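You operate a simulated robot arm through the tools that you are given. There is no shell and no other tool.

The job below is to be done with a simulated robot arm. You get a single attempt, and the scene is never put back.

Task
Date the job card's ticket and lay it in the green tray.
Fine: the ticket that the job card names; ink the black stamp on the pad, one even print, no smudge; put the stamp back. Set down upright: black stamp.
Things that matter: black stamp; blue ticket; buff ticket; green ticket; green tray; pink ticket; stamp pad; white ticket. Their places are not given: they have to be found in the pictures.

It is judged by the outcome, as a careful person would: the job done as asked, and still so three seconds after it is handed in. It fails if anything else is knocked over, pushed out of place, dropped, spilled or broken.

Robot
A 6-joint arm with a three-finger gripper, fixed in place. Base frame: the origin is at the foot of the arm, x ahead of it, y to its left, z up. Lengths are in m, angles in degrees, forces in N, time in s.
Its first joint turns from -166.0 to 166.0 degrees. Payload 4.89 kg.
The tool frame sits at the grasp point between the pads (the TCP): z along the fingers, y along the line on which they close. The tips reach 0.03 m beyond it. The gripper opens to 0.164 m. The gripper's body begins 0.125 m behind the TCP.
Orientation is told as [roll, pitch, yaw] about the base's x, y, z axes, in that order, counted from this pose: with the fingers straight down and closing along the base's y, the tool's x points along the base's -x, its y along +y and its z along -z.

Tools
- The arm moves only by the tool servo_tool. Its argument "commands" is a list of rows, each a list of 3 entries, a list of its own where there are three numbers: the finger opening in m, from 0 to 0.164, then the shift along the base's x, y, z in m, then the turn, a rotation vector about the base's x, y, z in degrees. In form: [[claw, [dx, dy, dz], [rx, ry, rz]], ...]. A call has 1 to 20 rows; each row shifts and turns the commanded pose from where the row before left it. Rows are played at 5 a second. More than 0.05 m and 8.6 degrees between two rows, or a gripper value outside its range, and nothing of the call is played. Where a pose cannot be reached the arm comes as near as it can. A force on the tool above 40 N (or 10 N above the force at the start of the call, whichever is more), or a blocked arm, ends the call early, and 0.2 s more pass. Each finger travels about 0.108 m/s and halts on what it meets, pressing with about 35 N; the grip force reading is that of the motor and also rises with nothing between the fingers. The clock runs only during rows and for 0.2 s after the last one: add rows that do not move to give the fingers time. The reply holds the time, the measured pose of the TCP, the force on the tool along the base axes, the opening and the grip force, in the units named above and with some noise, with the torque about the TCP (base axes, N m) and any sound that the robot's microphone picked up, and new pictures: "pictures" is both (left out), scene, wrist or none.
- Cameras (640 x 400 px; columns grow to the right, rows downward): "scene" is fixed at [0.2203, -0.6496, 1.627]; the picture's right is [0.56, -0.83, 0.00], its down [-0.68, -0.47, -0.56] and it looks along [0.47, 0.32, -0.83] (base axes); focal length 234 px, centre (320, 200). "wrist" rides on the gripper at [0.076, -0.002, -0.152] in the tool frame; the picture's right is [0.02, 1.00, 0.00], its down [-0.88, 0.02, -0.47] and it looks along [-0.47, 0.01, 0.88] (tool axes); focal length 247 px, centre (320, 200).
- slide_trunk(by): slides the trunk up (or, below 0, down) by that many m; the arm rides with it, the base frame stays. It gives what a move gives, with no picture.
- locate(camera, pixels): for up to 12 pixels [column, row] of the newest picture of that camera ("zoom" is the newest enlarged one), the place [x, y, z] in the base frame of the surface seen there, good to about 0.003 m. The clock stands still meanwhile.
- close_up(camera, box): a new picture of the part [left, top, right, bottom] of that camera's present view, enlarged. The clock stands still meanwhile.
- close_job(): hands the job in; it is judged then, once.

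Open the gripper and draw the arm clear of the work before you hand the job in, unless the task says otherwise.

The tools are called after ">>>" by a JSON object that holds its "fn" and its "kwargs". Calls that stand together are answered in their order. servo_tool: Moves the arm, as the interface text tells. Its arguments: {"type":"object","properties":{"commands":{"type":"array","items":{"type":"array"}},"pictures":{"type":"string","enum":["both","scene","wrist","none"]}},"required":["commands"]} The other tools are called the same way: slide_trunk (by) slides the trunk up or down; locate (camera, pixels) gives the place of the surface under pixels of a picture; close_up (camera, box) takes an enlarged picture of a part of a camera's view; close_job () hands the job in.

At the start:

```text
clock: 0.0
eef_pos: [0.6095, -0.1613, 1.2127]
tool_rot: [0.0, -0.1, 0.0]
contact_force: [0.4, -0.3, -0.4]
ft_torque: [0.01, -0.01, 0.04]
gripper_width: 0.1641
grasp_force: 0.1
trunk travel left (down, up): [-0.175, 0.215]
```

scene: 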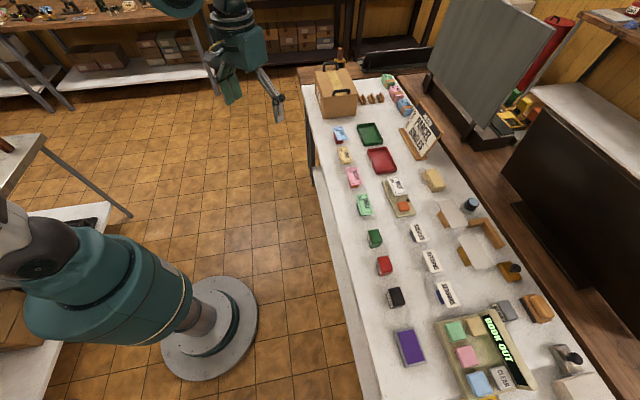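
wrist: 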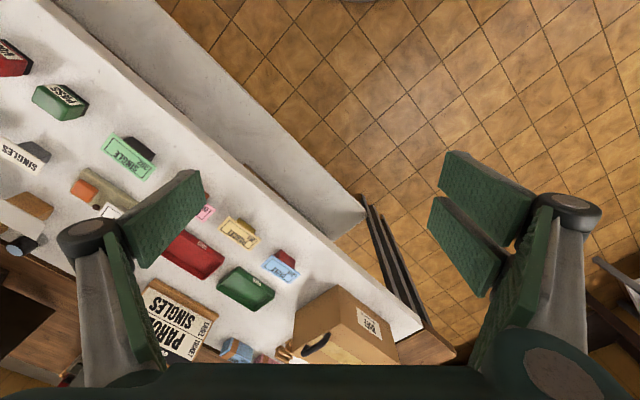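

The scene shows a long bench with tickets around (340-365, 130-210), trays at (370,135) and (381,160), stamps near (375,238), (384,265), (396,297). I take enlarged pictures to find the job card and read it.

>>> {"fn": "close_up", "kwargs": {"camera": "scene", "box": [310, 60, 470, 160]}}

>>> {"fn": "close_up", "kwargs": {"camera": "scene", "box": [320, 140, 480, 240]}}

>>> {"fn": "close_up", "kwargs": {"camera": "scene", "box": [340, 210, 500, 310]}}

>>> {"fn": "close_up", "kwargs": {"camera": "scene", "box": [380, 280, 572, 400]}}

>>> {"fn": "close_up", "kwargs": {"camera": "wrist", "box": [80, 180, 320, 330]}}

```text
4.00 times, centred on (390, 110) of scene
```

zoom: 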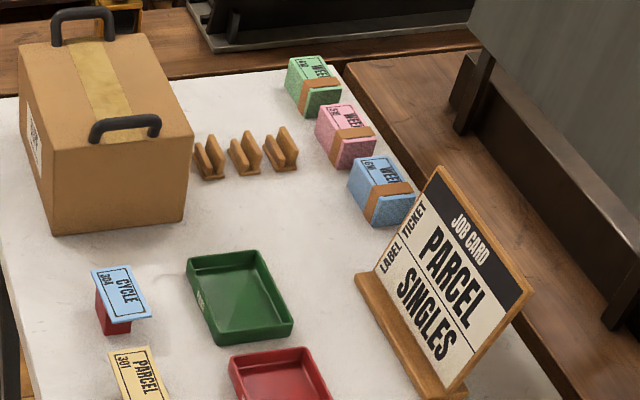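

```text
4.00 times, centred on (400, 190) of scene
```

zoom: 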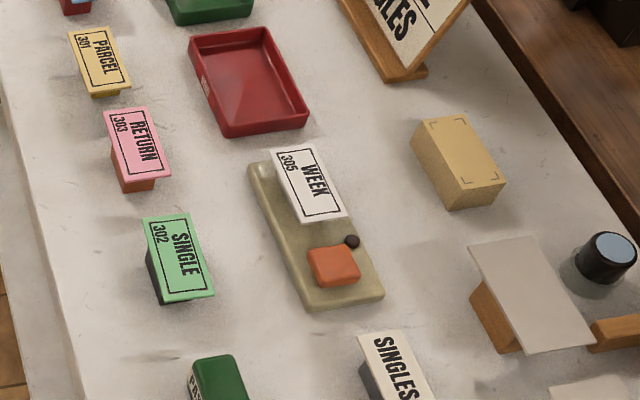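

```text
4.00 times, centred on (420, 260) of scene
```

zoom: 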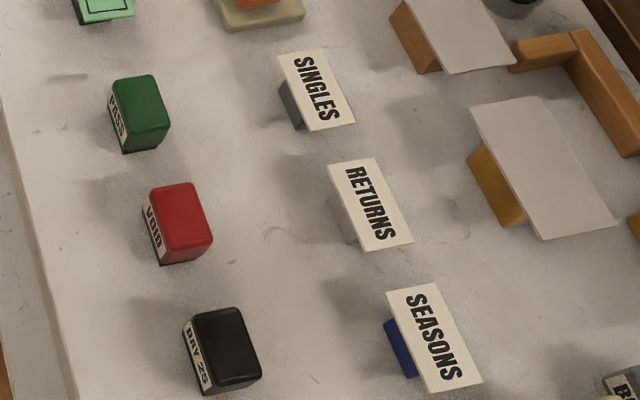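

```text
3.33 times, centred on (476, 340) of scene
```

zoom: 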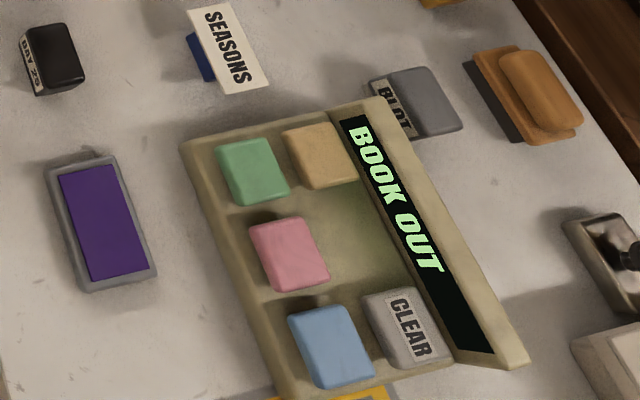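

```text
2.67 times, centred on (200, 255) of wrist
```

zoom: 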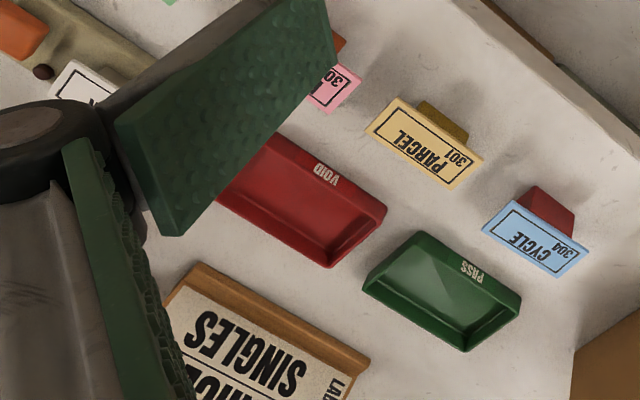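

The card appears to list "TICKET: PARCEL" and "LABEL: SINGLES". I zoom in further to read it surely and see the shape of tickets, stamp and pad.

>>> {"fn": "close_up", "kwargs": {"camera": "scene", "box": [395, 95, 451, 165]}}

>>> {"fn": "close_up", "kwargs": {"camera": "scene", "box": [328, 120, 376, 150]}}

>>> {"fn": "close_up", "kwargs": {"camera": "scene", "box": [330, 140, 378, 170]}}

>>> {"fn": "close_up", "kwargs": {"camera": "scene", "box": [376, 280, 424, 310]}}

>>> {"fn": "close_up", "kwargs": {"camera": "scene", "box": [380, 320, 444, 370]}}

>>> {"fn": "close_up", "kwargs": {"camera": "scene", "box": [372, 170, 428, 220]}}

```text
5.71 times, centred on (423, 130) of scene
```

zoom: 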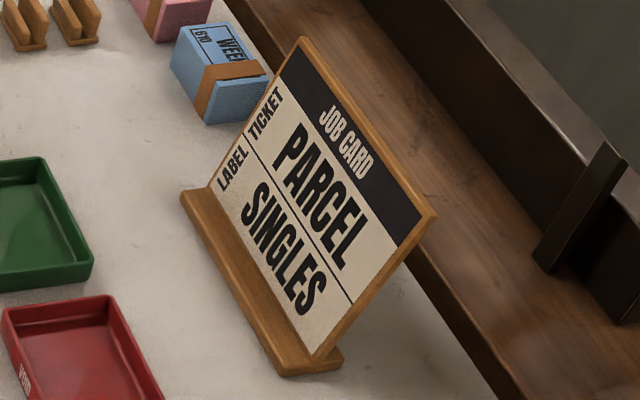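

```text
13.33 times, centred on (352, 135) of scene
```

zoom: 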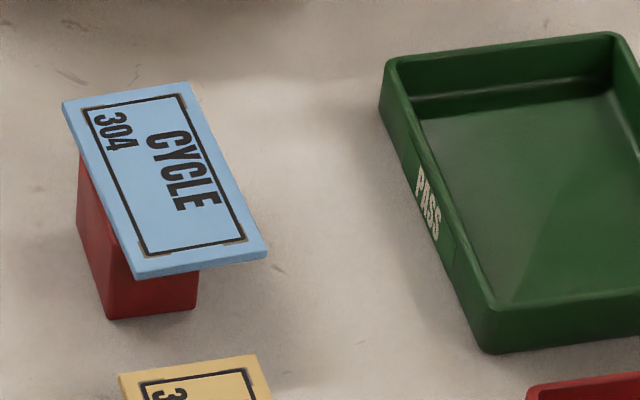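

```text
13.33 times, centred on (354, 155) of scene
```

zoom: 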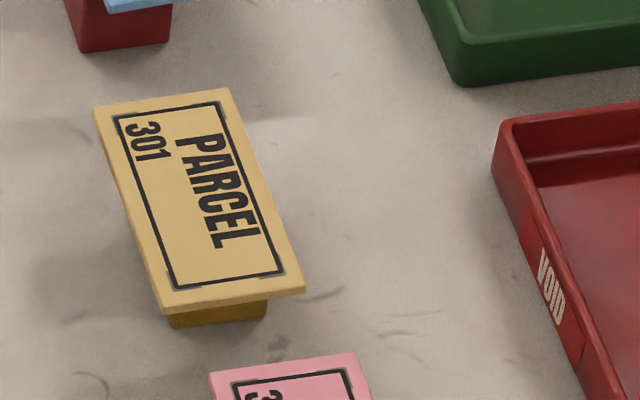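

```text
13.33 times, centred on (400, 295) of scene
```

zoom: 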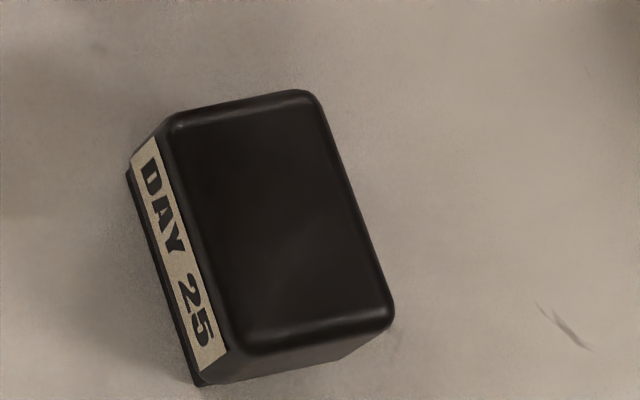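

```text
8.00 times, centred on (412, 345) of scene
```

zoom: 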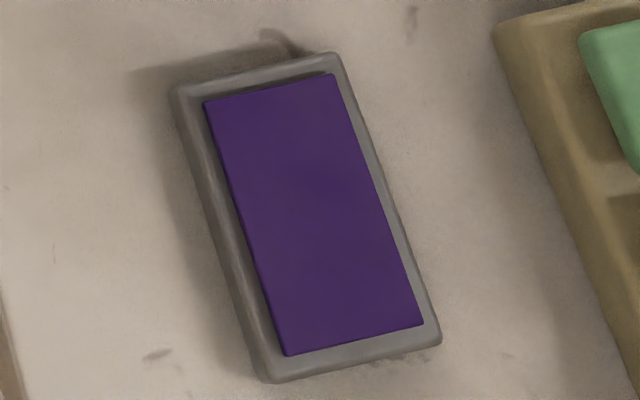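

```text
8.00 times, centred on (400, 195) of scene
```

zoom: 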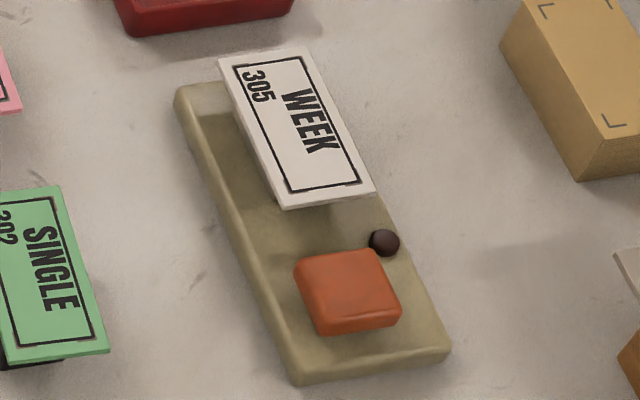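

The card reads TICKET: PARCEL, so it is the buff ticket (301) at scene (346,155). I now measure the ticket, stamp, pad and trays.

>>> {"fn": "close_up", "kwargs": {"camera": "scene", "box": [330, 140, 378, 170]}}

>>> {"fn": "locate", "kwargs": {"camera": "zoom", "pixels": [[97, 110], [226, 92], [300, 284], [168, 302], [197, 195], [220, 310], [200, 324], [260, 312], [60, 200], [350, 300], [165, 315], [264, 306]]}}

>>> {"fn": "close_up", "kwargs": {"camera": "scene", "box": [376, 280, 424, 310]}}

>>> {"fn": "locate", "kwargs": {"camera": "zoom", "pixels": [[180, 125], [305, 100], [382, 310], [250, 340], [275, 220], [140, 165], [210, 360], [127, 175], [200, 384], [350, 365], [450, 300], [80, 250]]}}

>>> {"fn": "close_up", "kwargs": {"camera": "scene", "box": [380, 320, 444, 370]}}

>>> {"fn": "locate", "kwargs": {"camera": "zoom", "pixels": [[208, 105], [330, 78], [420, 320], [290, 350], [312, 215], [180, 92], [335, 58], [436, 338], [270, 375], [260, 385], [170, 95], [100, 250]]}}

>>> {"fn": "close_up", "kwargs": {"camera": "scene", "box": [346, 115, 402, 150]}}

```text
13.33 times, centred on (354, 155) of scene
```

zoom: 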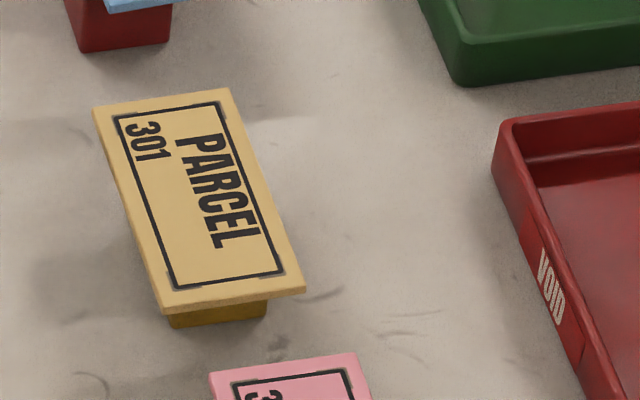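

```text
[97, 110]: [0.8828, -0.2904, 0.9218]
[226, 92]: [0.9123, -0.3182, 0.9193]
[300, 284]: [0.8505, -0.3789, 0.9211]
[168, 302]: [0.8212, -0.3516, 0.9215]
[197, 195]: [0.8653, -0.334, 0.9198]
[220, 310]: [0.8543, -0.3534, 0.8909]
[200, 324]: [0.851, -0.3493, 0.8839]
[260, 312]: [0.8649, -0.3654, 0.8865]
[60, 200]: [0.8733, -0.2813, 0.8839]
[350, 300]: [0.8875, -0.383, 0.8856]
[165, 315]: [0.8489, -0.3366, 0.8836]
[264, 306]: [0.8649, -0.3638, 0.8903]
```

```text
13.33 times, centred on (400, 295) of scene
```

zoom: 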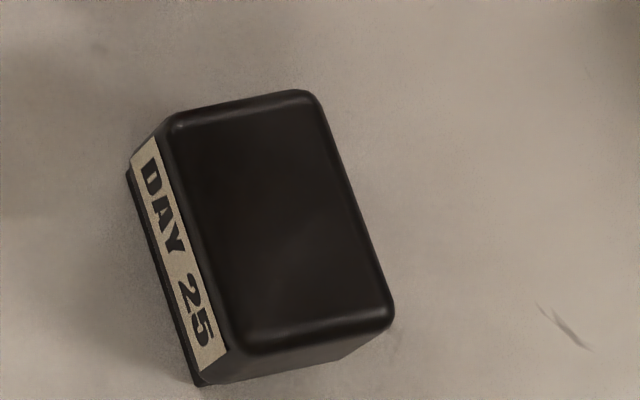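

```text
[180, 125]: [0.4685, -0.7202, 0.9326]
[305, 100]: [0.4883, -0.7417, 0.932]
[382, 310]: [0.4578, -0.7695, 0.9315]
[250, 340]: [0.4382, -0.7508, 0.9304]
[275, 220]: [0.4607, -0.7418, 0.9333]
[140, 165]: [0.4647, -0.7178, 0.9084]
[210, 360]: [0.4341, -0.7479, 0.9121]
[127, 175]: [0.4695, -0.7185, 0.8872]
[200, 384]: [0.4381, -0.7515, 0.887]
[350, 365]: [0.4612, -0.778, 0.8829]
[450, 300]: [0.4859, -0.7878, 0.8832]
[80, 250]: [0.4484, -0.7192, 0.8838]
```

```text
8.00 times, centred on (412, 345) of scene
```

zoom: 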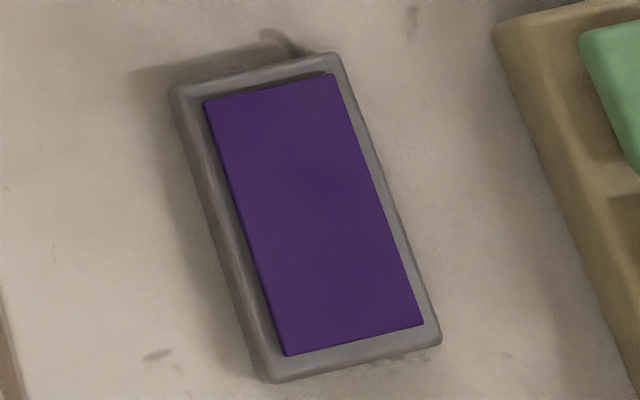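

```text
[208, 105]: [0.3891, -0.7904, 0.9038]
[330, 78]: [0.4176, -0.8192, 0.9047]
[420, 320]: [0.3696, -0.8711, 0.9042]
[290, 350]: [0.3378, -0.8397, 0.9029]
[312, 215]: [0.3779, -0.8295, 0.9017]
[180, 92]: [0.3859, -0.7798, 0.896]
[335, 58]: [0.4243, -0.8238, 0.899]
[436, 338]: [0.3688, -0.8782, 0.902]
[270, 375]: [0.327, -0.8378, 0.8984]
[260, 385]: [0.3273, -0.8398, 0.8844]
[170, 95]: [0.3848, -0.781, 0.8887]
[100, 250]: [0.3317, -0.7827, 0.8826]
```

```text
11.43 times, centred on (374, 132) of scene
```

zoom: 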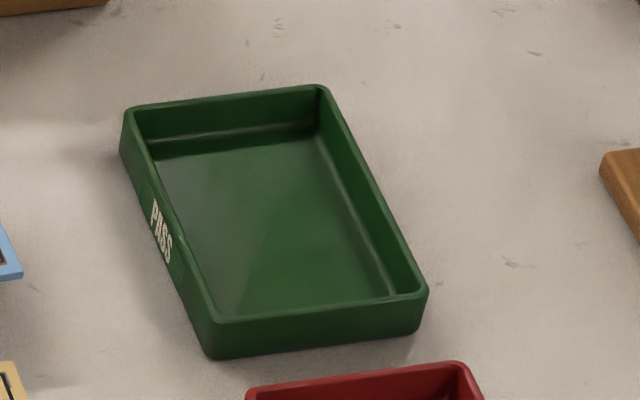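

Ticket top is at z≈0.920 centred near (0.867,-0.335), stamp centre (0.463,-0.745), pad centre (0.379,-0.830). Now I locate the green tray corners from the current zoom, and neighbours.

>>> {"fn": "locate", "kwargs": {"camera": "zoom", "pixels": [[128, 112], [322, 88], [424, 290], [212, 318], [165, 165], [315, 140], [385, 290], [235, 305], [260, 220], [212, 356], [420, 330], [500, 300]]}}

>>> {"fn": "locate", "kwargs": {"camera": "scene", "pixels": [[421, 106], [448, 133], [403, 130], [427, 160], [326, 67], [353, 91], [353, 110], [352, 177], [341, 134], [368, 160], [382, 147], [395, 167]]}}

```text
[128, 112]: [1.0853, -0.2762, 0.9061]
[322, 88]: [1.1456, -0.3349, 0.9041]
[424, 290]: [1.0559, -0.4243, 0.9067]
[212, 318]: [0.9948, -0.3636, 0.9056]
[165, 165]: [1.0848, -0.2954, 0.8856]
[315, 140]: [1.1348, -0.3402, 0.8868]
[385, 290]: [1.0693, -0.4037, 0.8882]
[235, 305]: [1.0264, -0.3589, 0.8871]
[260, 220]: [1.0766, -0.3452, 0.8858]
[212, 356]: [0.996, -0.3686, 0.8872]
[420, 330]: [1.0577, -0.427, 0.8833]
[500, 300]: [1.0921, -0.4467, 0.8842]
```

```text
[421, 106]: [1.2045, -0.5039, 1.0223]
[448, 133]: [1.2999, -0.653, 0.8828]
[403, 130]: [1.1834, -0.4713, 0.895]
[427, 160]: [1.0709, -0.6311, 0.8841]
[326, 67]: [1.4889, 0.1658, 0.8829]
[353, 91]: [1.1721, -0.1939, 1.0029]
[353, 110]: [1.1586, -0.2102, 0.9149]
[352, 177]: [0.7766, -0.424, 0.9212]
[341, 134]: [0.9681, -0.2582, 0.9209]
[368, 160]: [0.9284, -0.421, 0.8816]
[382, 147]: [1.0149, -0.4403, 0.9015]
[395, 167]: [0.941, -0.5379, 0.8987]
```

The green tray centre is near (1.075,-0.35), about 1.13 m from the base axis – beyond the tool-down reach – so I need to find the real reach. I move at height toward the ticket area first to look and probe.

>>> {"fn": "servo_tool", "kwargs": {"commands": [[0.1, [0.045, -0.02, -0.01], [0, 0, 0]], [0.08, [0.045, -0.02, -0.01], [0, 0, 0]], [0.08, [0.045, -0.02, -0.01], [0, 0, 0]], [0.08, [0.045, -0.02, -0.01], [0, 0, 0]], [0.08, [0.045, -0.02, -0.01], [0, 0, 0]], [0.08, [0, 0, 0], [0, 0, 0]], [0.08, [0, 0, 0], [0, 0, 0]]], "pictures": "both"}}

```text
refused: row 1 steps farther than a row can; nothing moved
```

The step was just over 0.05 m; I use smaller steps.

>>> {"fn": "servo_tool", "kwargs": {"commands": [[0.1, [0.04, -0.02, -0.01], [0, 0, 0]], [0.08, [0.04, -0.02, -0.01], [0, 0, 0]], [0.08, [0.04, -0.02, -0.01], [0, 0, 0]], [0.08, [0.04, -0.02, -0.01], [0, 0, 0]], [0.08, [0.04, -0.02, -0.01], [0, 0, 0]], [0.08, [0, 0, 0], [0, 0, 0]], [0.08, [0, 0, 0], [0, 0, 0]]], "pictures": "both"}}

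```text
clock: 1.6
eef_pos: [0.8104, -0.2609, 1.1629]
tool_rot: [0.2, 0.0, -0.1]
contact_force: [0.0, 0.2, -1.0]
ft_torque: [0.1, 0.12, -0.02]
gripper_width: 0.08
grasp_force: 0.0
trunk travel left (down, up): [-0.175, 0.215]
```

scene: 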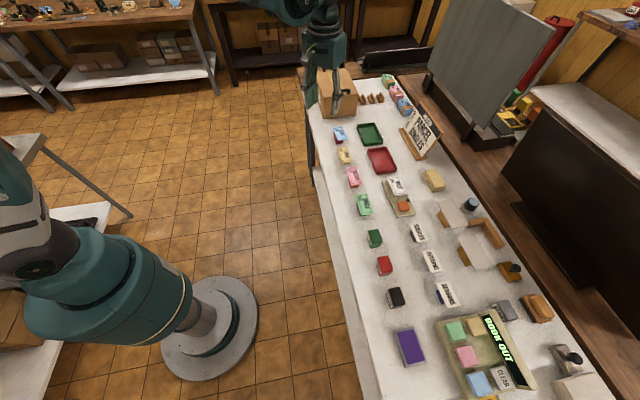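
wrist: 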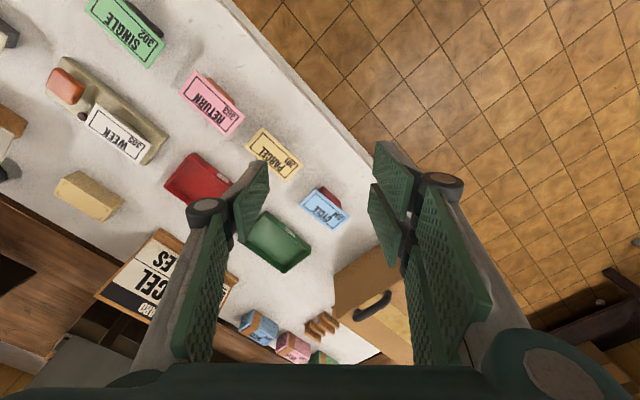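

Moving outward at height to probe the reach over the tray.

>>> {"fn": "servo_tool", "kwargs": {"commands": [[0.08, [0.045, -0.015, 0], [0, 0, 0]], [0.08, [0.045, -0.015, 0], [0, 0, 0]], [0.08, [0.045, -0.015, 0], [0, 0, 0]], [0.08, [0.045, -0.015, 0], [0, 0, 0]], [0.08, [0.045, -0.015, 0], [0, 0, 0]], [0.08, [0.045, -0.015, 0], [0, 0, 0]], [0.08, [0, 0, 0], [0, 0, 0]], [0.08, [0, 0, 0], [0, 0, 0]]], "pictures": "both"}}

```text
clock: 3.4
eef_pos: [1.0819, -0.3537, 1.1609]
tool_rot: [0.0, 0.1, 0.0]
contact_force: [1.0, 0.0, -0.5]
ft_torque: [0.05, 0.11, -0.02]
gripper_width: 0.0801
grasp_force: 0.1
trunk travel left (down, up): [-0.175, 0.215]
```

scene: 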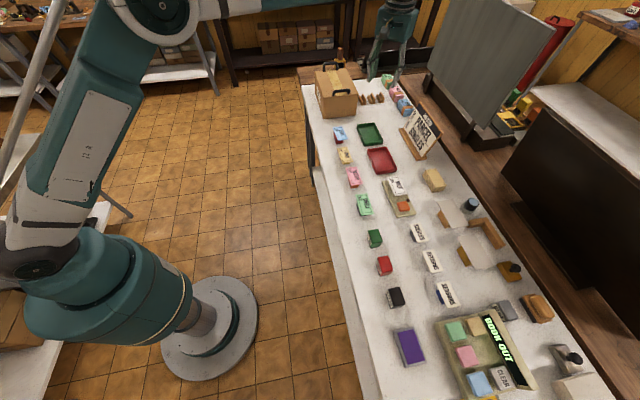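
wrist: 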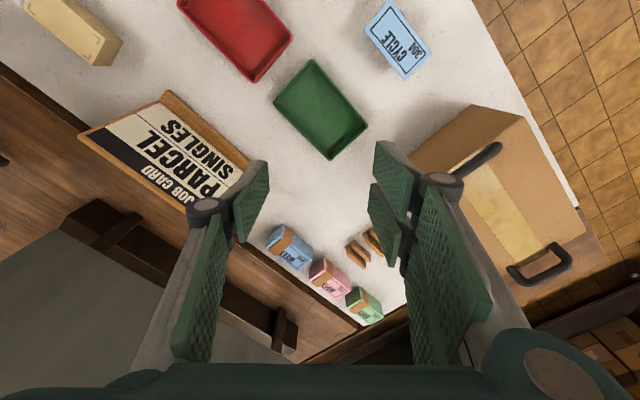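

The arm reached (1.082,-0.354,1.161), tool down. I now descend over the tray in small steps to see how low it holds the reach.

>>> {"fn": "servo_tool", "kwargs": {"commands": [[0.08, [0, 0.003, -0.04], [0, 0, 0]], [0.08, [0, 0, -0.04], [0, 0, 0]], [0.08, [0, 0, -0.04], [0, 0, 0]], [0.08, [0, 0, 0], [0, 0, 0]], [0.08, [0, 0, 0], [0, 0, 0]]], "pictures": "none"}}

```text
clock: 4.6
eef_pos: [1.0803, -0.3474, 1.0446]
tool_rot: [0.0, 0.0, 0.0]
contact_force: [0.2, 0.6, -0.1]
ft_torque: [0.05, 0.0, -0.01]
gripper_width: 0.0798
grasp_force: 0.0
trunk travel left (down, up): [-0.175, 0.215]
```

Still exact at z=1.045. Continue down to about 0.965 (tips 0.935, above the rim at 0.906).

>>> {"fn": "servo_tool", "kwargs": {"commands": [[0.08, [0, 0, -0.03], [0, 0, 0]], [0.08, [0, 0, -0.03], [0, 0, 0]], [0.08, [0, 0, -0.02], [0, 0, 0]], [0.08, [0, 0, 0], [0, 0, 0]], [0.08, [0, 0, 0], [0, 0, 0]]], "pictures": "both"}}

```text
clock: 5.8
eef_pos: [1.0788, -0.3479, 0.9643]
tool_rot: [0.1, 0.1, 0.0]
contact_force: [0.2, 0.7, 1.0]
ft_torque: [0.03, 0.01, 0.0]
gripper_width: 0.0801
grasp_force: 0.0
trunk travel left (down, up): [-0.175, 0.215]
```

scene: 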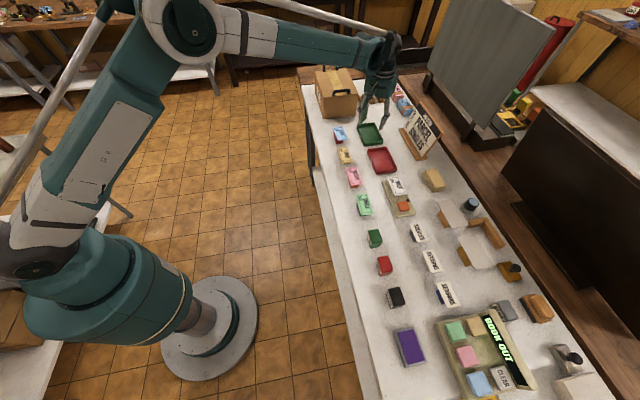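
wrist: 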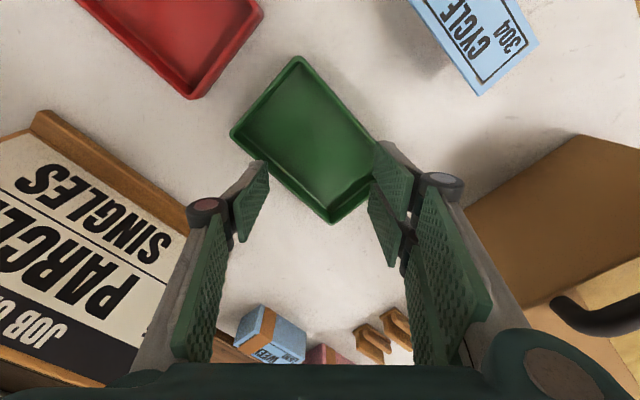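

The arm reaches the tray tool-down. From this view I measure the tray's inside precisely.

>>> {"fn": "close_up", "kwargs": {"camera": "wrist", "box": [220, 40, 396, 240]}}

```text
2.00 times, centred on (308, 140) of wrist
```

zoom: 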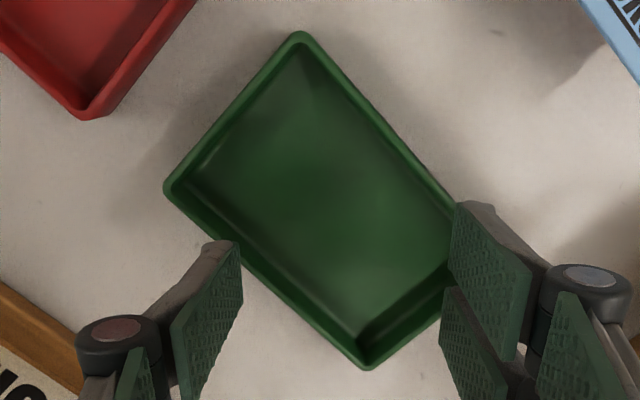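

>>> {"fn": "locate", "kwargs": {"camera": "zoom", "pixels": [[300, 38], [168, 188], [365, 362], [305, 75], [205, 190], [360, 335], [445, 250], [320, 200], [300, 200], [420, 180], [250, 260], [230, 110]]}}

```text
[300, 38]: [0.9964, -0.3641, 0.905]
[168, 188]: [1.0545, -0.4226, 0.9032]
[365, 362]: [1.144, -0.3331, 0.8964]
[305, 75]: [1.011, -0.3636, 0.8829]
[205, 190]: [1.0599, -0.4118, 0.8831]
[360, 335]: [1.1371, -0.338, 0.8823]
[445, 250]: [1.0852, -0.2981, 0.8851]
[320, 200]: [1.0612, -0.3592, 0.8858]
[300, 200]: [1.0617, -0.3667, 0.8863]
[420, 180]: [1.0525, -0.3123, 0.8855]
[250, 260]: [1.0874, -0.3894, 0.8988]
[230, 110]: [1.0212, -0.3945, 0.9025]
```

Tray inside floor is about 0.069 x 0.107 m, centre (1.070,-0.349), at 45°. Now I lift and move over the buff ticket with yaw +45° to measure it.

>>> {"fn": "servo_tool", "kwargs": {"commands": [[0.08, [0, 0, 0.045], [0, 0, 0]], [0.08, [0, 0, 0.045], [0, 0, 0]], [0.08, [-0.04, 0.003, 0.02], [0, 0, 7.5]], [0.08, [-0.045, 0.003, 0], [0, 0, 7.5]], [0.08, [-0.045, 0.003, 0], [0, 0, 7.5]], [0.08, [-0.045, 0.002, 0], [0, 0, 7.5]], [0.08, [-0.037, 0.002, 0], [0, 0, 7.5]], [0.08, [0, 0, -0.03], [0, 0, 7.5]], [0.08, [0, 0, -0.03], [0, 0, 0]], [0.08, [0, 0, 0], [0, 0, 0]], [0.08, [0, 0, 0], [0, 0, 0]]], "pictures": "both"}}

```text
clock: 8.2
eef_pos: [0.8685, -0.3347, 1.0123]
tool_rot: [0.0, 0.0, 44.9]
contact_force: [1.0, -0.7, 0.2]
ft_torque: [0.08, 0.09, 0.02]
gripper_width: 0.0802
grasp_force: 0.1
trunk travel left (down, up): [-0.175, 0.215]
```

scene: 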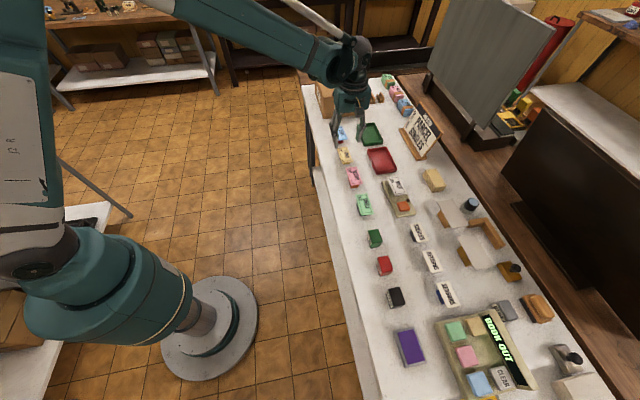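
wrist: 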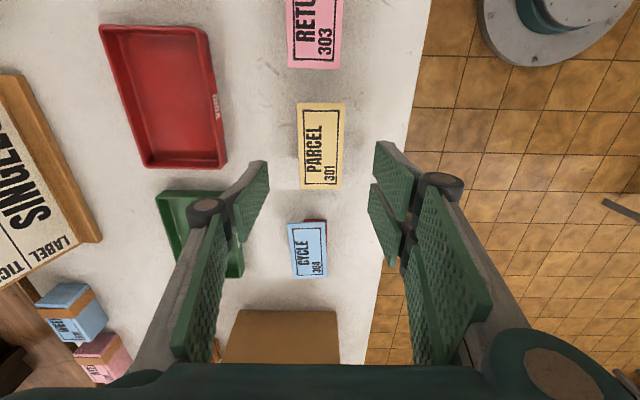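

>>> {"fn": "close_up", "kwargs": {"camera": "wrist", "box": [272, 96, 368, 196]}}

```text
4.00 times, centred on (320, 146) of wrist
```

zoom: 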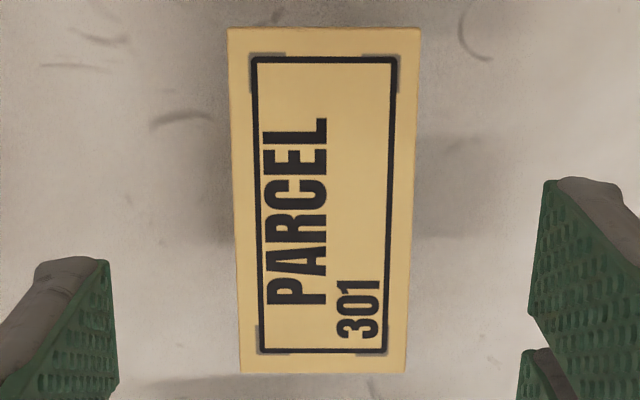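

>>> {"fn": "locate", "kwargs": {"camera": "zoom", "pixels": [[230, 30], [418, 30], [402, 370], [243, 370], [236, 200], [409, 200], [323, 30], [323, 370], [323, 200], [258, 62], [392, 62], [375, 350]]}}

```text
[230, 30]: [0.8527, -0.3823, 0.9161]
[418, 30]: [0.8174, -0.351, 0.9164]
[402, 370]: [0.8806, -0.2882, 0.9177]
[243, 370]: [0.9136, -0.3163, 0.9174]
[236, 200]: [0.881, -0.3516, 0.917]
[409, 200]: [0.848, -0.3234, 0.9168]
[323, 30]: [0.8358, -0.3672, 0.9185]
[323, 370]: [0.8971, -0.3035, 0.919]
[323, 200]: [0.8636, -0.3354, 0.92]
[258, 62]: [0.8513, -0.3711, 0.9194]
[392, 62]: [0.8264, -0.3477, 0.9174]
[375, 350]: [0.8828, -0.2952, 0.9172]
```

The ticket is about 0.089 x 0.044 m, centred (0.866,-0.3345), aligned with yaw 45°, top z≈0.919. Now I move at height along the bench to view the black stamp.

>>> {"fn": "servo_tool", "kwargs": {"commands": [[0.08, [-0.02, -0.02, 0.03], [0, 0, 0]], [0.08, [-0.033, -0.033, 0], [0, 0, 0]], [0.08, [-0.033, -0.033, 0], [0, 0, 0]], [0.08, [-0.033, -0.033, 0], [0, 0, 0]], [0.08, [-0.033, -0.033, 0], [0, 0, 0]], [0.08, [-0.033, -0.033, 0], [0, 0, 0]], [0.08, [-0.033, -0.033, 0], [0, 0, 0]], [0.08, [-0.033, -0.033, 0], [0, 0, 0]], [0.08, [-0.033, -0.033, 0], [0, 0, 0]], [0.08, [-0.033, -0.033, 0], [0, 0, 0]], [0.08, [-0.033, -0.033, 0], [0, 0, 0]], [0.08, [-0.033, -0.033, 0], [0, 0, 0]], [0.08, [-0.022, -0.027, -0.02], [0, 0, 0]], [0.08, [0, 0, 0], [0, 0, 0]], [0.08, [0, 0, 0], [0, 0, 0]]], "pictures": "both"}}

```text
clock: 11.4
eef_pos: [0.4609, -0.7452, 1.0238]
tool_rot: [-0.2, 0.0, 45.0]
contact_force: [-0.2, 0.5, 0.0]
ft_torque: [0.04, -0.02, -0.02]
gripper_width: 0.08
grasp_force: 0.0
trunk travel left (down, up): [-0.175, 0.215]
```

scene: 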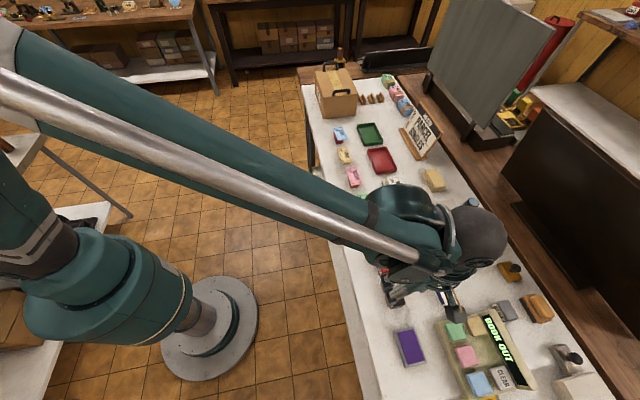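
wrist: 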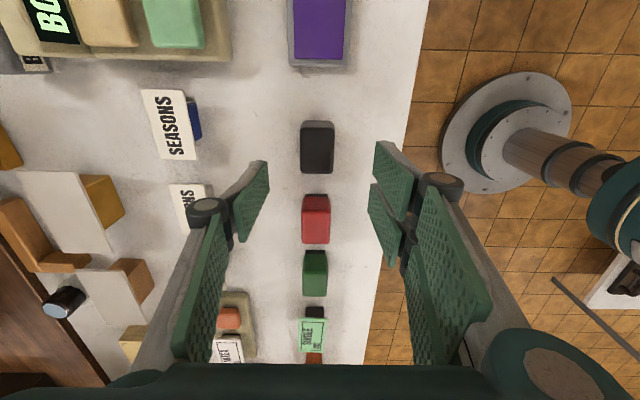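

The black stamp is at wrist (317,147). I zoom to measure it.

>>> {"fn": "close_up", "kwargs": {"camera": "wrist", "box": [280, 110, 360, 185]}}

```text
5.33 times, centred on (320, 148) of wrist
```

zoom: 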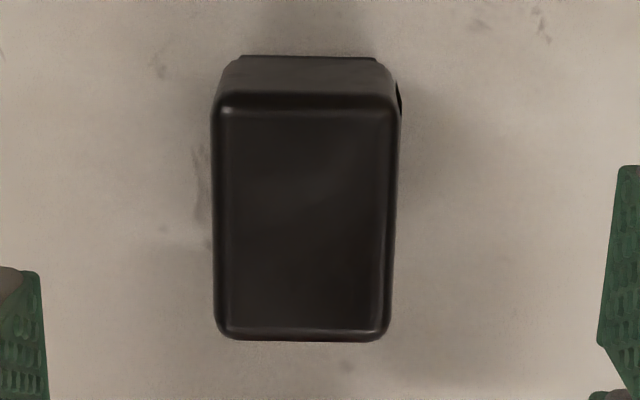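

>>> {"fn": "locate", "kwargs": {"camera": "zoom", "pixels": [[218, 98], [394, 98], [390, 330], [218, 335], [305, 215], [218, 215], [394, 215], [305, 95], [305, 335], [240, 57], [378, 57], [305, 60]]}}

```text
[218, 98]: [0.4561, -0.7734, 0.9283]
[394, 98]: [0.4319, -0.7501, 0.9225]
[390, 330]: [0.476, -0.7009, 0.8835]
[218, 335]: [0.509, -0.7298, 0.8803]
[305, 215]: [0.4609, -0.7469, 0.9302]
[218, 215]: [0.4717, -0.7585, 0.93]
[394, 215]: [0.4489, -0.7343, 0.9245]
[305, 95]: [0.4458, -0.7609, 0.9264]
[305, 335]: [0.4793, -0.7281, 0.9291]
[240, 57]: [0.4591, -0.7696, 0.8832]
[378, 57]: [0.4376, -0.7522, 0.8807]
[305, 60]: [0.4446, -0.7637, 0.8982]
```

Stamp body is about 0.047 x 0.034, top z≈0.931, centre ≈(0.4625,-0.745), aligned with yaw 45°. I centre over it and descend with the fingers open to 0.06.

>>> {"fn": "servo_tool", "kwargs": {"commands": [[0.07, [0.0016, 0.0002, -0.03], [0, 0, 0]], [0.065, [0, 0, -0.025], [0, 0, 0]], [0.06, [0, 0, -0.015], [0, 0, 0]], [0.06, [0, 0, 0], [0, 0, 0]], [0.06, [0, 0, 0], [0, 0, 0]]], "pictures": "wrist"}}

```text
clock: 12.6
eef_pos: [0.4637, -0.7436, 0.9529]
tool_rot: [0.0, 0.0, 45.0]
contact_force: [0.4, 0.1, 0.5]
ft_torque: [0.0, 0.02, 0.04]
gripper_width: 0.06
grasp_force: 0.0
trunk travel left (down, up): [-0.175, 0.215]
```

wrist: 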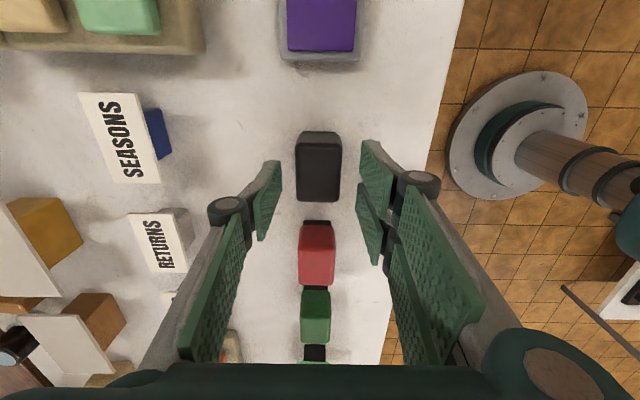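

Fingers straddle the stamp; I zoom in to check the centring before going lower.

>>> {"fn": "close_up", "kwargs": {"camera": "wrist", "box": [250, 120, 394, 210]}}

>>> {"fn": "locate", "kwargs": {"camera": "zoom", "pixels": [[215, 200], [390, 200], [304, 200], [304, 100], [304, 350], [215, 120], [390, 120], [210, 340], [395, 340]]}}

```text
4.44 times, centred on (322, 165) of wrist
```

zoom: 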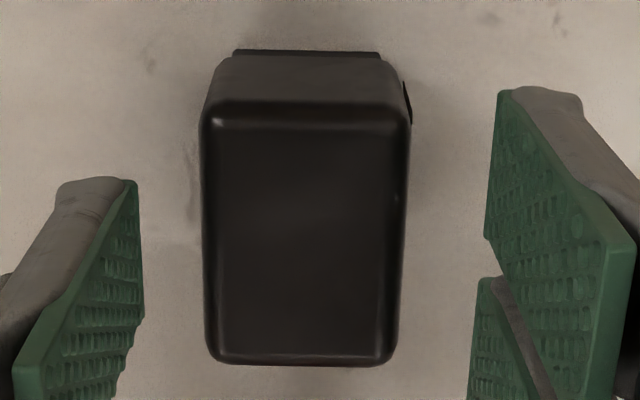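

```text
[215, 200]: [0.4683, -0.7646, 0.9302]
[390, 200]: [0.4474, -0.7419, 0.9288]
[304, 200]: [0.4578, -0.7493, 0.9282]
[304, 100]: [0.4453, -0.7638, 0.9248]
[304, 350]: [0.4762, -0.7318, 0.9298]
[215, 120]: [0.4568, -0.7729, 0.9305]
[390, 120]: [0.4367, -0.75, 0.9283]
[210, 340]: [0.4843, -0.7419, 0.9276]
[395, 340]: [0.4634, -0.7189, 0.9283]
```

The stamp sits about 1.5 mm left and a few mm up of the finger centre in the view, so I shift slightly and descend to TCP z≈0.930 (tips ≈0.900, above the bench at 0.883).

>>> {"fn": "servo_tool", "kwargs": {"commands": [[0.06, [-0.0011, -0.0031, 0], [0, 0, 0]], [0.06, [0, 0, -0.012], [0, 0, 0]], [0.06, [0, 0, -0.0107], [0, 0, 0]], [0.06, [0, 0, 0], [0, 0, 0]], [0.06, [0, 0, 0], [0, 0, 0]]], "pictures": "wrist"}}

>>> {"fn": "close_up", "kwargs": {"camera": "wrist", "box": [250, 120, 394, 210]}}

```text
clock: 13.8
eef_pos: [0.4635, -0.7465, 0.9303]
tool_rot: [-0.1, 0.0, 45.0]
contact_force: [-0.1, 0.5, 1.0]
ft_torque: [0.0, 0.02, -0.01]
gripper_width: 0.06
grasp_force: 0.1
trunk travel left (down, up): [-0.175, 0.215]
```

wrist: 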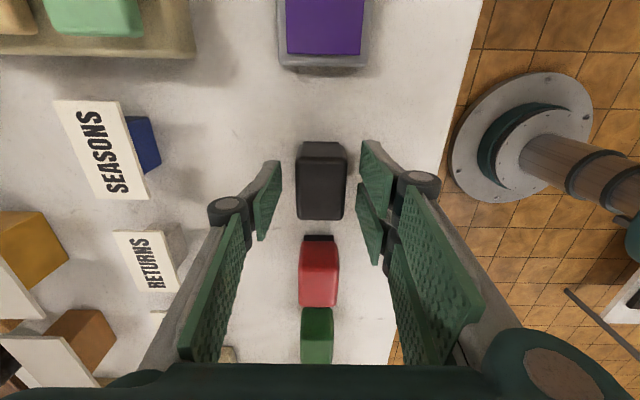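

```text
4.44 times, centred on (322, 165) of wrist
```

zoom: 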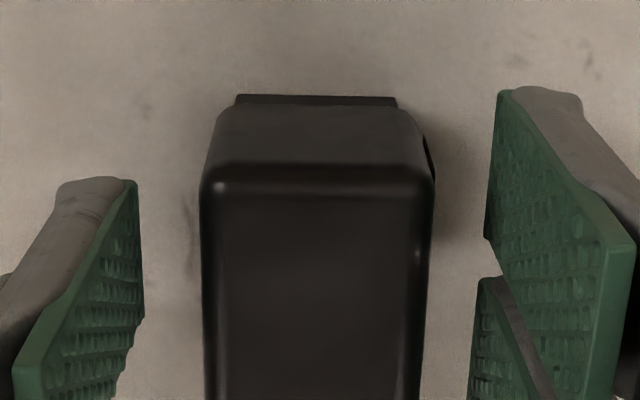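

The stamp is centred between the fingers (zoom columns 200–432 vs finger faces 143/490). I close the gripper on it.

>>> {"fn": "servo_tool", "kwargs": {"commands": [[0.045, [0, 0, 0], [0, 0, 0]], [0.036, [0, 0, 0], [0, 0, 0]], [0.03, [0, 0, 0], [0, 0, 0]], [0.025, [0, 0, 0], [0, 0, 0]], [0.025, [0, 0, 0], [0, 0, 0]], [0.025, [0, 0, 0], [0, 0, 0]]], "pictures": "wrist"}}

>>> {"fn": "close_up", "kwargs": {"camera": "wrist", "box": [250, 120, 394, 210]}}

```text
clock: 15.2
eef_pos: [0.4625, -0.7458, 0.9298]
tool_rot: [0.0, 0.0, 45.0]
contact_force: [0.6, 0.0, 0.6]
ft_torque: [0.04, 0.0, -0.02]
gripper_width: 0.0353
grasp_force: 35.2
trunk travel left (down, up): [-0.175, 0.215]
```

wrist: 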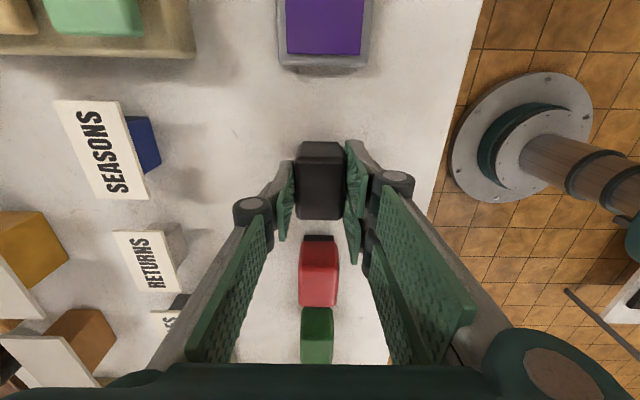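

```text
4.44 times, centred on (322, 165) of wrist
```

zoom: 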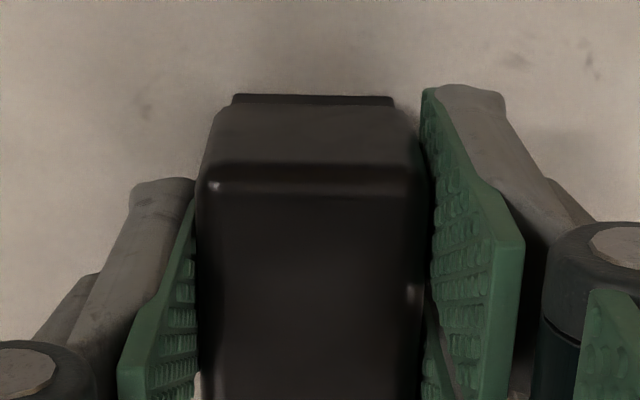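

The stamp is gripped (opening 0.0353, 35 N). I lift it 6 cm and look toward the pad.

>>> {"fn": "servo_tool", "kwargs": {"commands": [[0.025, [0, 0, 0.01], [0, 0, 0]], [0.025, [0, 0, 0.02], [0, 0, 0]], [0.025, [0, 0, 0.03], [0, 0, 0]], [0.025, [-0.02, -0.02, 0], [0, 0, 0]], [0.025, [0, 0, 0], [0, 0, 0]], [0.025, [0, 0, 0], [0, 0, 0]]], "pictures": "both"}}

>>> {"fn": "close_up", "kwargs": {"camera": "wrist", "box": [250, 10, 394, 220]}}

>>> {"fn": "close_up", "kwargs": {"camera": "wrist", "box": [272, 10, 368, 130]}}

```text
clock: 16.6
eef_pos: [0.4448, -0.768, 0.9906]
tool_rot: [0.0, 0.1, 45.0]
contact_force: [0.0, -0.7, -1.0]
ft_torque: [0.04, 0.04, -0.01]
gripper_width: 0.0354
grasp_force: 35.4
trunk travel left (down, up): [-0.175, 0.215]
```

scene: 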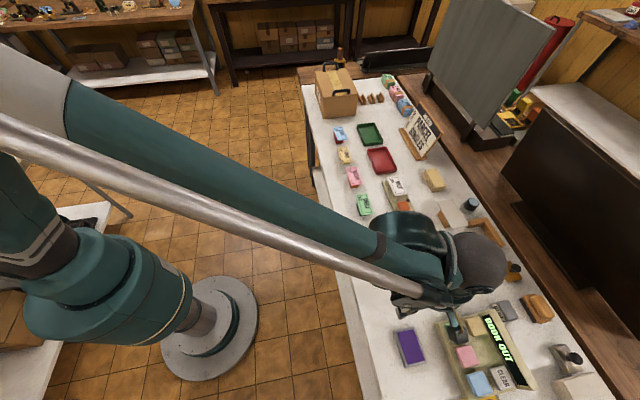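
wrist: 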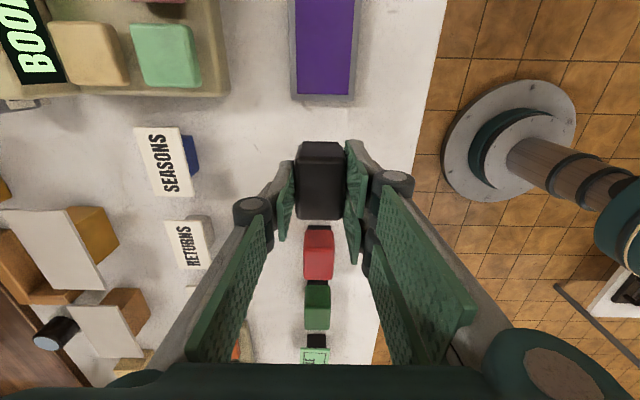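

```text
1.90 times, centred on (322, 115) of wrist
```

zoom: 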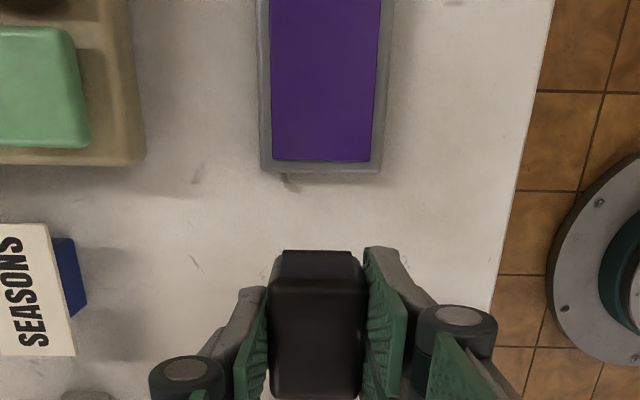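

```text
3.33 times, centred on (320, 70) of wrist
```

zoom: 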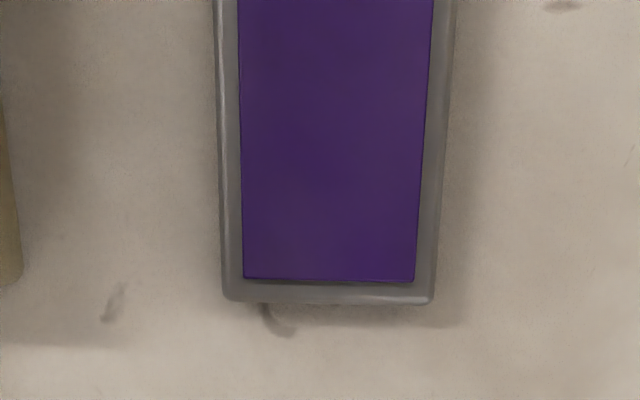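

I measure the pad's near edge and the held stamp in the same picture.

>>> {"fn": "locate", "kwargs": {"camera": "zoom", "pixels": [[246, 275], [411, 278], [240, 20], [430, 20], [328, 277], [335, 20], [332, 150], [226, 296], [432, 298]]}}

>>> {"fn": "locate", "kwargs": {"camera": "wrist", "pixels": [[302, 163], [340, 163], [320, 180], [304, 143], [338, 143], [320, 143], [300, 200], [342, 200]]}}

>>> {"fn": "locate", "kwargs": {"camera": "scene", "pixels": [[406, 333], [421, 330], [432, 360], [416.5, 363.5], [419, 347]]}}

```text
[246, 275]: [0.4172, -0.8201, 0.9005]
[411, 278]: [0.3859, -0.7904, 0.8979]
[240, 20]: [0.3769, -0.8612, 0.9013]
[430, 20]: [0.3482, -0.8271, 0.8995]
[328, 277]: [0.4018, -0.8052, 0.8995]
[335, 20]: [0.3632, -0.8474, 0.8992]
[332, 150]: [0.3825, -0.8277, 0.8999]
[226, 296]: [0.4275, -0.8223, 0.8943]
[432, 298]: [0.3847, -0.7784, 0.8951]
```

```text
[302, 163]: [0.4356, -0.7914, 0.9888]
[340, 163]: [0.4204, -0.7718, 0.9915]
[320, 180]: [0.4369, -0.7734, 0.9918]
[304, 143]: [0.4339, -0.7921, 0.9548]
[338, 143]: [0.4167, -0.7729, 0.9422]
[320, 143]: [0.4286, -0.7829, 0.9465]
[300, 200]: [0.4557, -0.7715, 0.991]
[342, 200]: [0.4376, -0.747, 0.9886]
```

```text
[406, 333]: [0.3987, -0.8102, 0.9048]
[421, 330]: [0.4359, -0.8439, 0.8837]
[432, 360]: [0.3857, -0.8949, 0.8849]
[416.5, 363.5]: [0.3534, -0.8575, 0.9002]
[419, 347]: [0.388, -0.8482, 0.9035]
```

Pad centre is about 0.0895 m farther along the bench axis and aligned with the stamp within ~1 mm. I move over it and descend to about 1 cm above it.

>>> {"fn": "servo_tool", "kwargs": {"commands": [[0.025, [-0.0213, -0.0209, 0], [0, 0, 0]], [0.025, [-0.0213, -0.0209, 0], [0, 0, 0]], [0.025, [-0.0213, -0.0209, 0], [0, 0, 0]], [0.025, [0, 0, 0], [0, 0, 0]], [0.025, [0, 0, -0.015], [0, 0, 0]], [0.025, [0, 0, -0.015], [0, 0, 0]], [0.025, [0, 0, 0], [0, 0, 0]], [0.025, [0, 0, 0], [0, 0, 0]]], "pictures": "both"}}

>>> {"fn": "close_up", "kwargs": {"camera": "wrist", "box": [250, 110, 394, 200]}}

>>> {"fn": "close_up", "kwargs": {"camera": "scene", "box": [380, 310, 460, 370]}}

```text
clock: 18.4
eef_pos: [0.3802, -0.83, 0.9594]
tool_rot: [0.0, -0.1, 45.0]
contact_force: [0.2, -0.5, -1.3]
ft_torque: [0.03, -0.01, 0.01]
gripper_width: 0.035
grasp_force: 34.5
trunk travel left (down, up): [-0.175, 0.215]
```

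scene: 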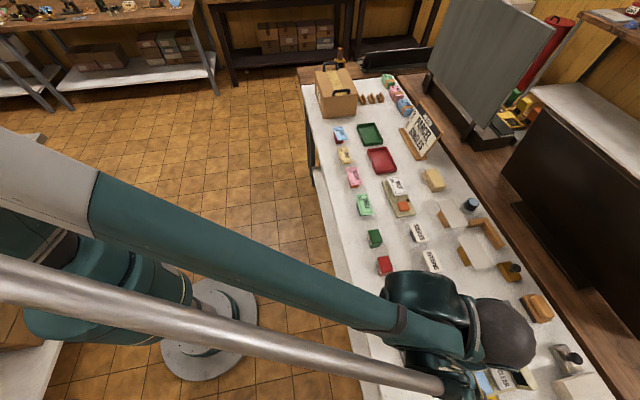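
wrist: 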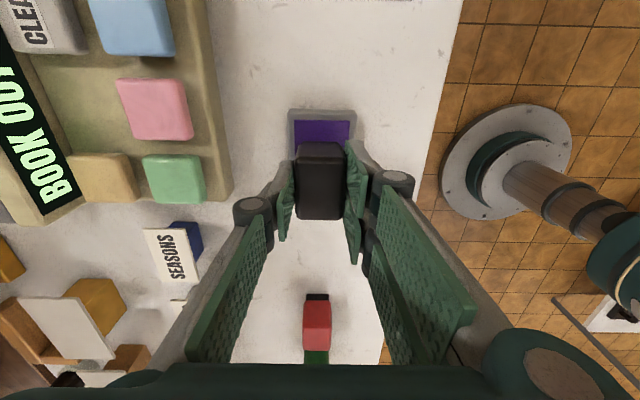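

```text
4.44 times, centred on (322, 155) of wrist
```

zoom: 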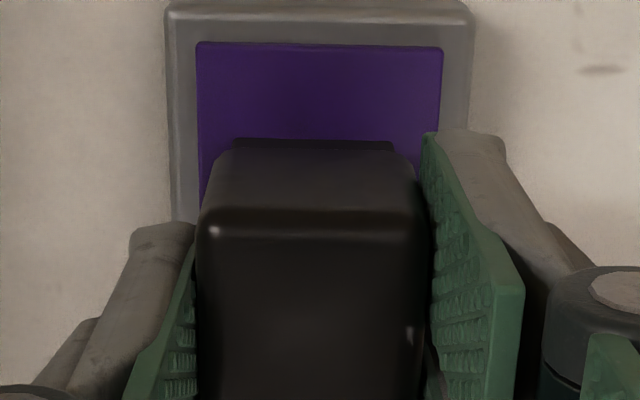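

```text
6.67 times, centred on (420, 340) of scene
```

zoom: 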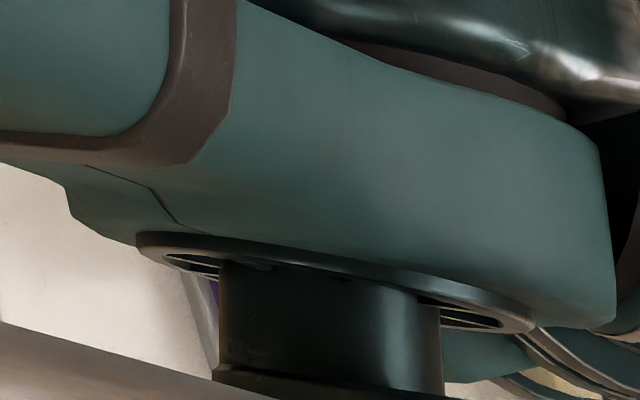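

The die (zoom columns 233–393) lies inside the purple pad (196–442), 1 mm left of centre. I nudge it and descend gently.

>>> {"fn": "servo_tool", "kwargs": {"commands": [[0.025, [-0.0007, 0.0007, 0], [0, 0, 0]], [0.025, [0, 0, -0.003], [0, 0, 0]], [0.025, [0, 0, -0.002], [0, 0, 0]], [0.025, [0, 0, -0.002], [0, 0, 0]], [0.025, [0, 0, 0], [0, 0, 0]]], "pictures": "none"}}

```text
clock: 19.6
eef_pos: [0.3784, -0.8288, 0.9545]
tool_rot: [-0.1, 0.0, 45.1]
contact_force: [0.8, 0.6, -0.8]
ft_torque: [0.02, 0.0, 0.01]
gripper_width: 0.0353
grasp_force: 35.2
trunk travel left (down, up): [-0.175, 0.215]
```

No contact yet at z≈0.953; continue in 1 mm steps.

>>> {"fn": "servo_tool", "kwargs": {"commands": [[0.025, [0, 0, -0.001], [0, 0, 0]], [0.025, [0, 0, -0.001], [0, 0, 0]], [0.025, [0, 0, 0], [0, 0, 0]]], "pictures": "none"}}

```text
clock: 20.4
eef_pos: [0.3785, -0.8286, 0.9525]
tool_rot: [-0.1, 0.1, 45.0]
contact_force: [-0.2, -0.2, -1.4]
ft_torque: [0.01, 0.0, 0.03]
gripper_width: 0.0353
grasp_force: 35.8
trunk travel left (down, up): [-0.175, 0.215]
```

>>> {"fn": "servo_tool", "kwargs": {"commands": [[0.025, [0, 0, -0.001], [0, 0, 0]], [0.025, [0, 0, 0], [0, 0, 0]]], "pictures": "wrist"}}

>>> {"fn": "close_up", "kwargs": {"camera": "wrist", "box": [250, 110, 394, 200]}}

```text
clock: 21.0
eef_pos: [0.3779, -0.8298, 0.9509]
tool_rot: [0.0, 0.0, 45.0]
contact_force: [-0.3, 0.5, -1.1]
ft_torque: [-0.01, -0.01, 0.03]
gripper_width: 0.0352
grasp_force: 34.9
trunk travel left (down, up): [-0.175, 0.215]
```

wrist: 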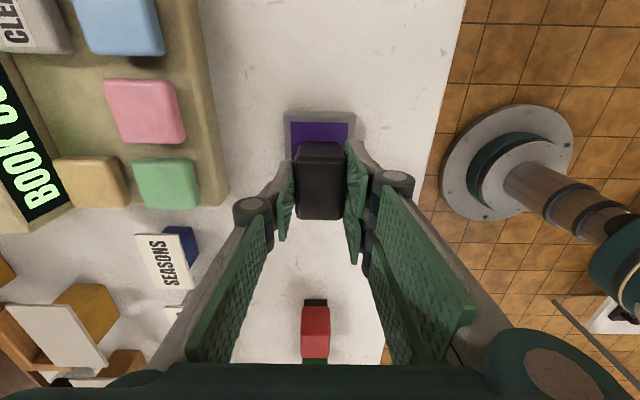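

```text
4.44 times, centred on (322, 155) of wrist
```

zoom: 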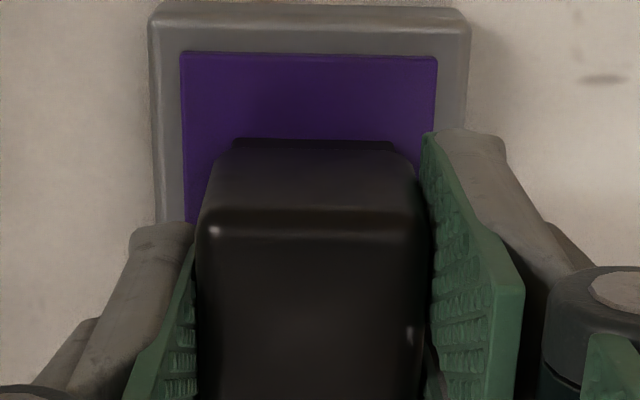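

Still free; the die remains within the pad (180–437). Continue 1 mm at a time watching the force.

>>> {"fn": "servo_tool", "kwargs": {"commands": [[0.025, [0, 0, -0.001], [0, 0, 0]], [0.025, [0, 0, 0], [0, 0, 0]]], "pictures": "none"}}

>>> {"fn": "servo_tool", "kwargs": {"commands": [[0.025, [0, 0, -0.001], [0, 0, 0]], [0.025, [0, 0, 0], [0, 0, 0]]], "pictures": "none"}}

```text
clock: 21.6
eef_pos: [0.3787, -0.8301, 0.9513]
tool_rot: [0.1, -0.1, 45.0]
contact_force: [-2.8, 1.4, 9.7]
ft_torque: [0.08, 0.05, -0.01]
gripper_width: 0.0353
grasp_force: 34.8
trunk travel left (down, up): [-0.175, 0.215]
```

```text
clock: 22.2
eef_pos: [0.3791, -0.8288, 0.95]
tool_rot: [-0.1, 0.1, 45.0]
contact_force: [0.5, -5.4, 29.0]
ft_torque: [-0.14, -0.03, 0.02]
gripper_width: 0.0352
grasp_force: 35.3
trunk travel left (down, up): [-0.175, 0.215]
```

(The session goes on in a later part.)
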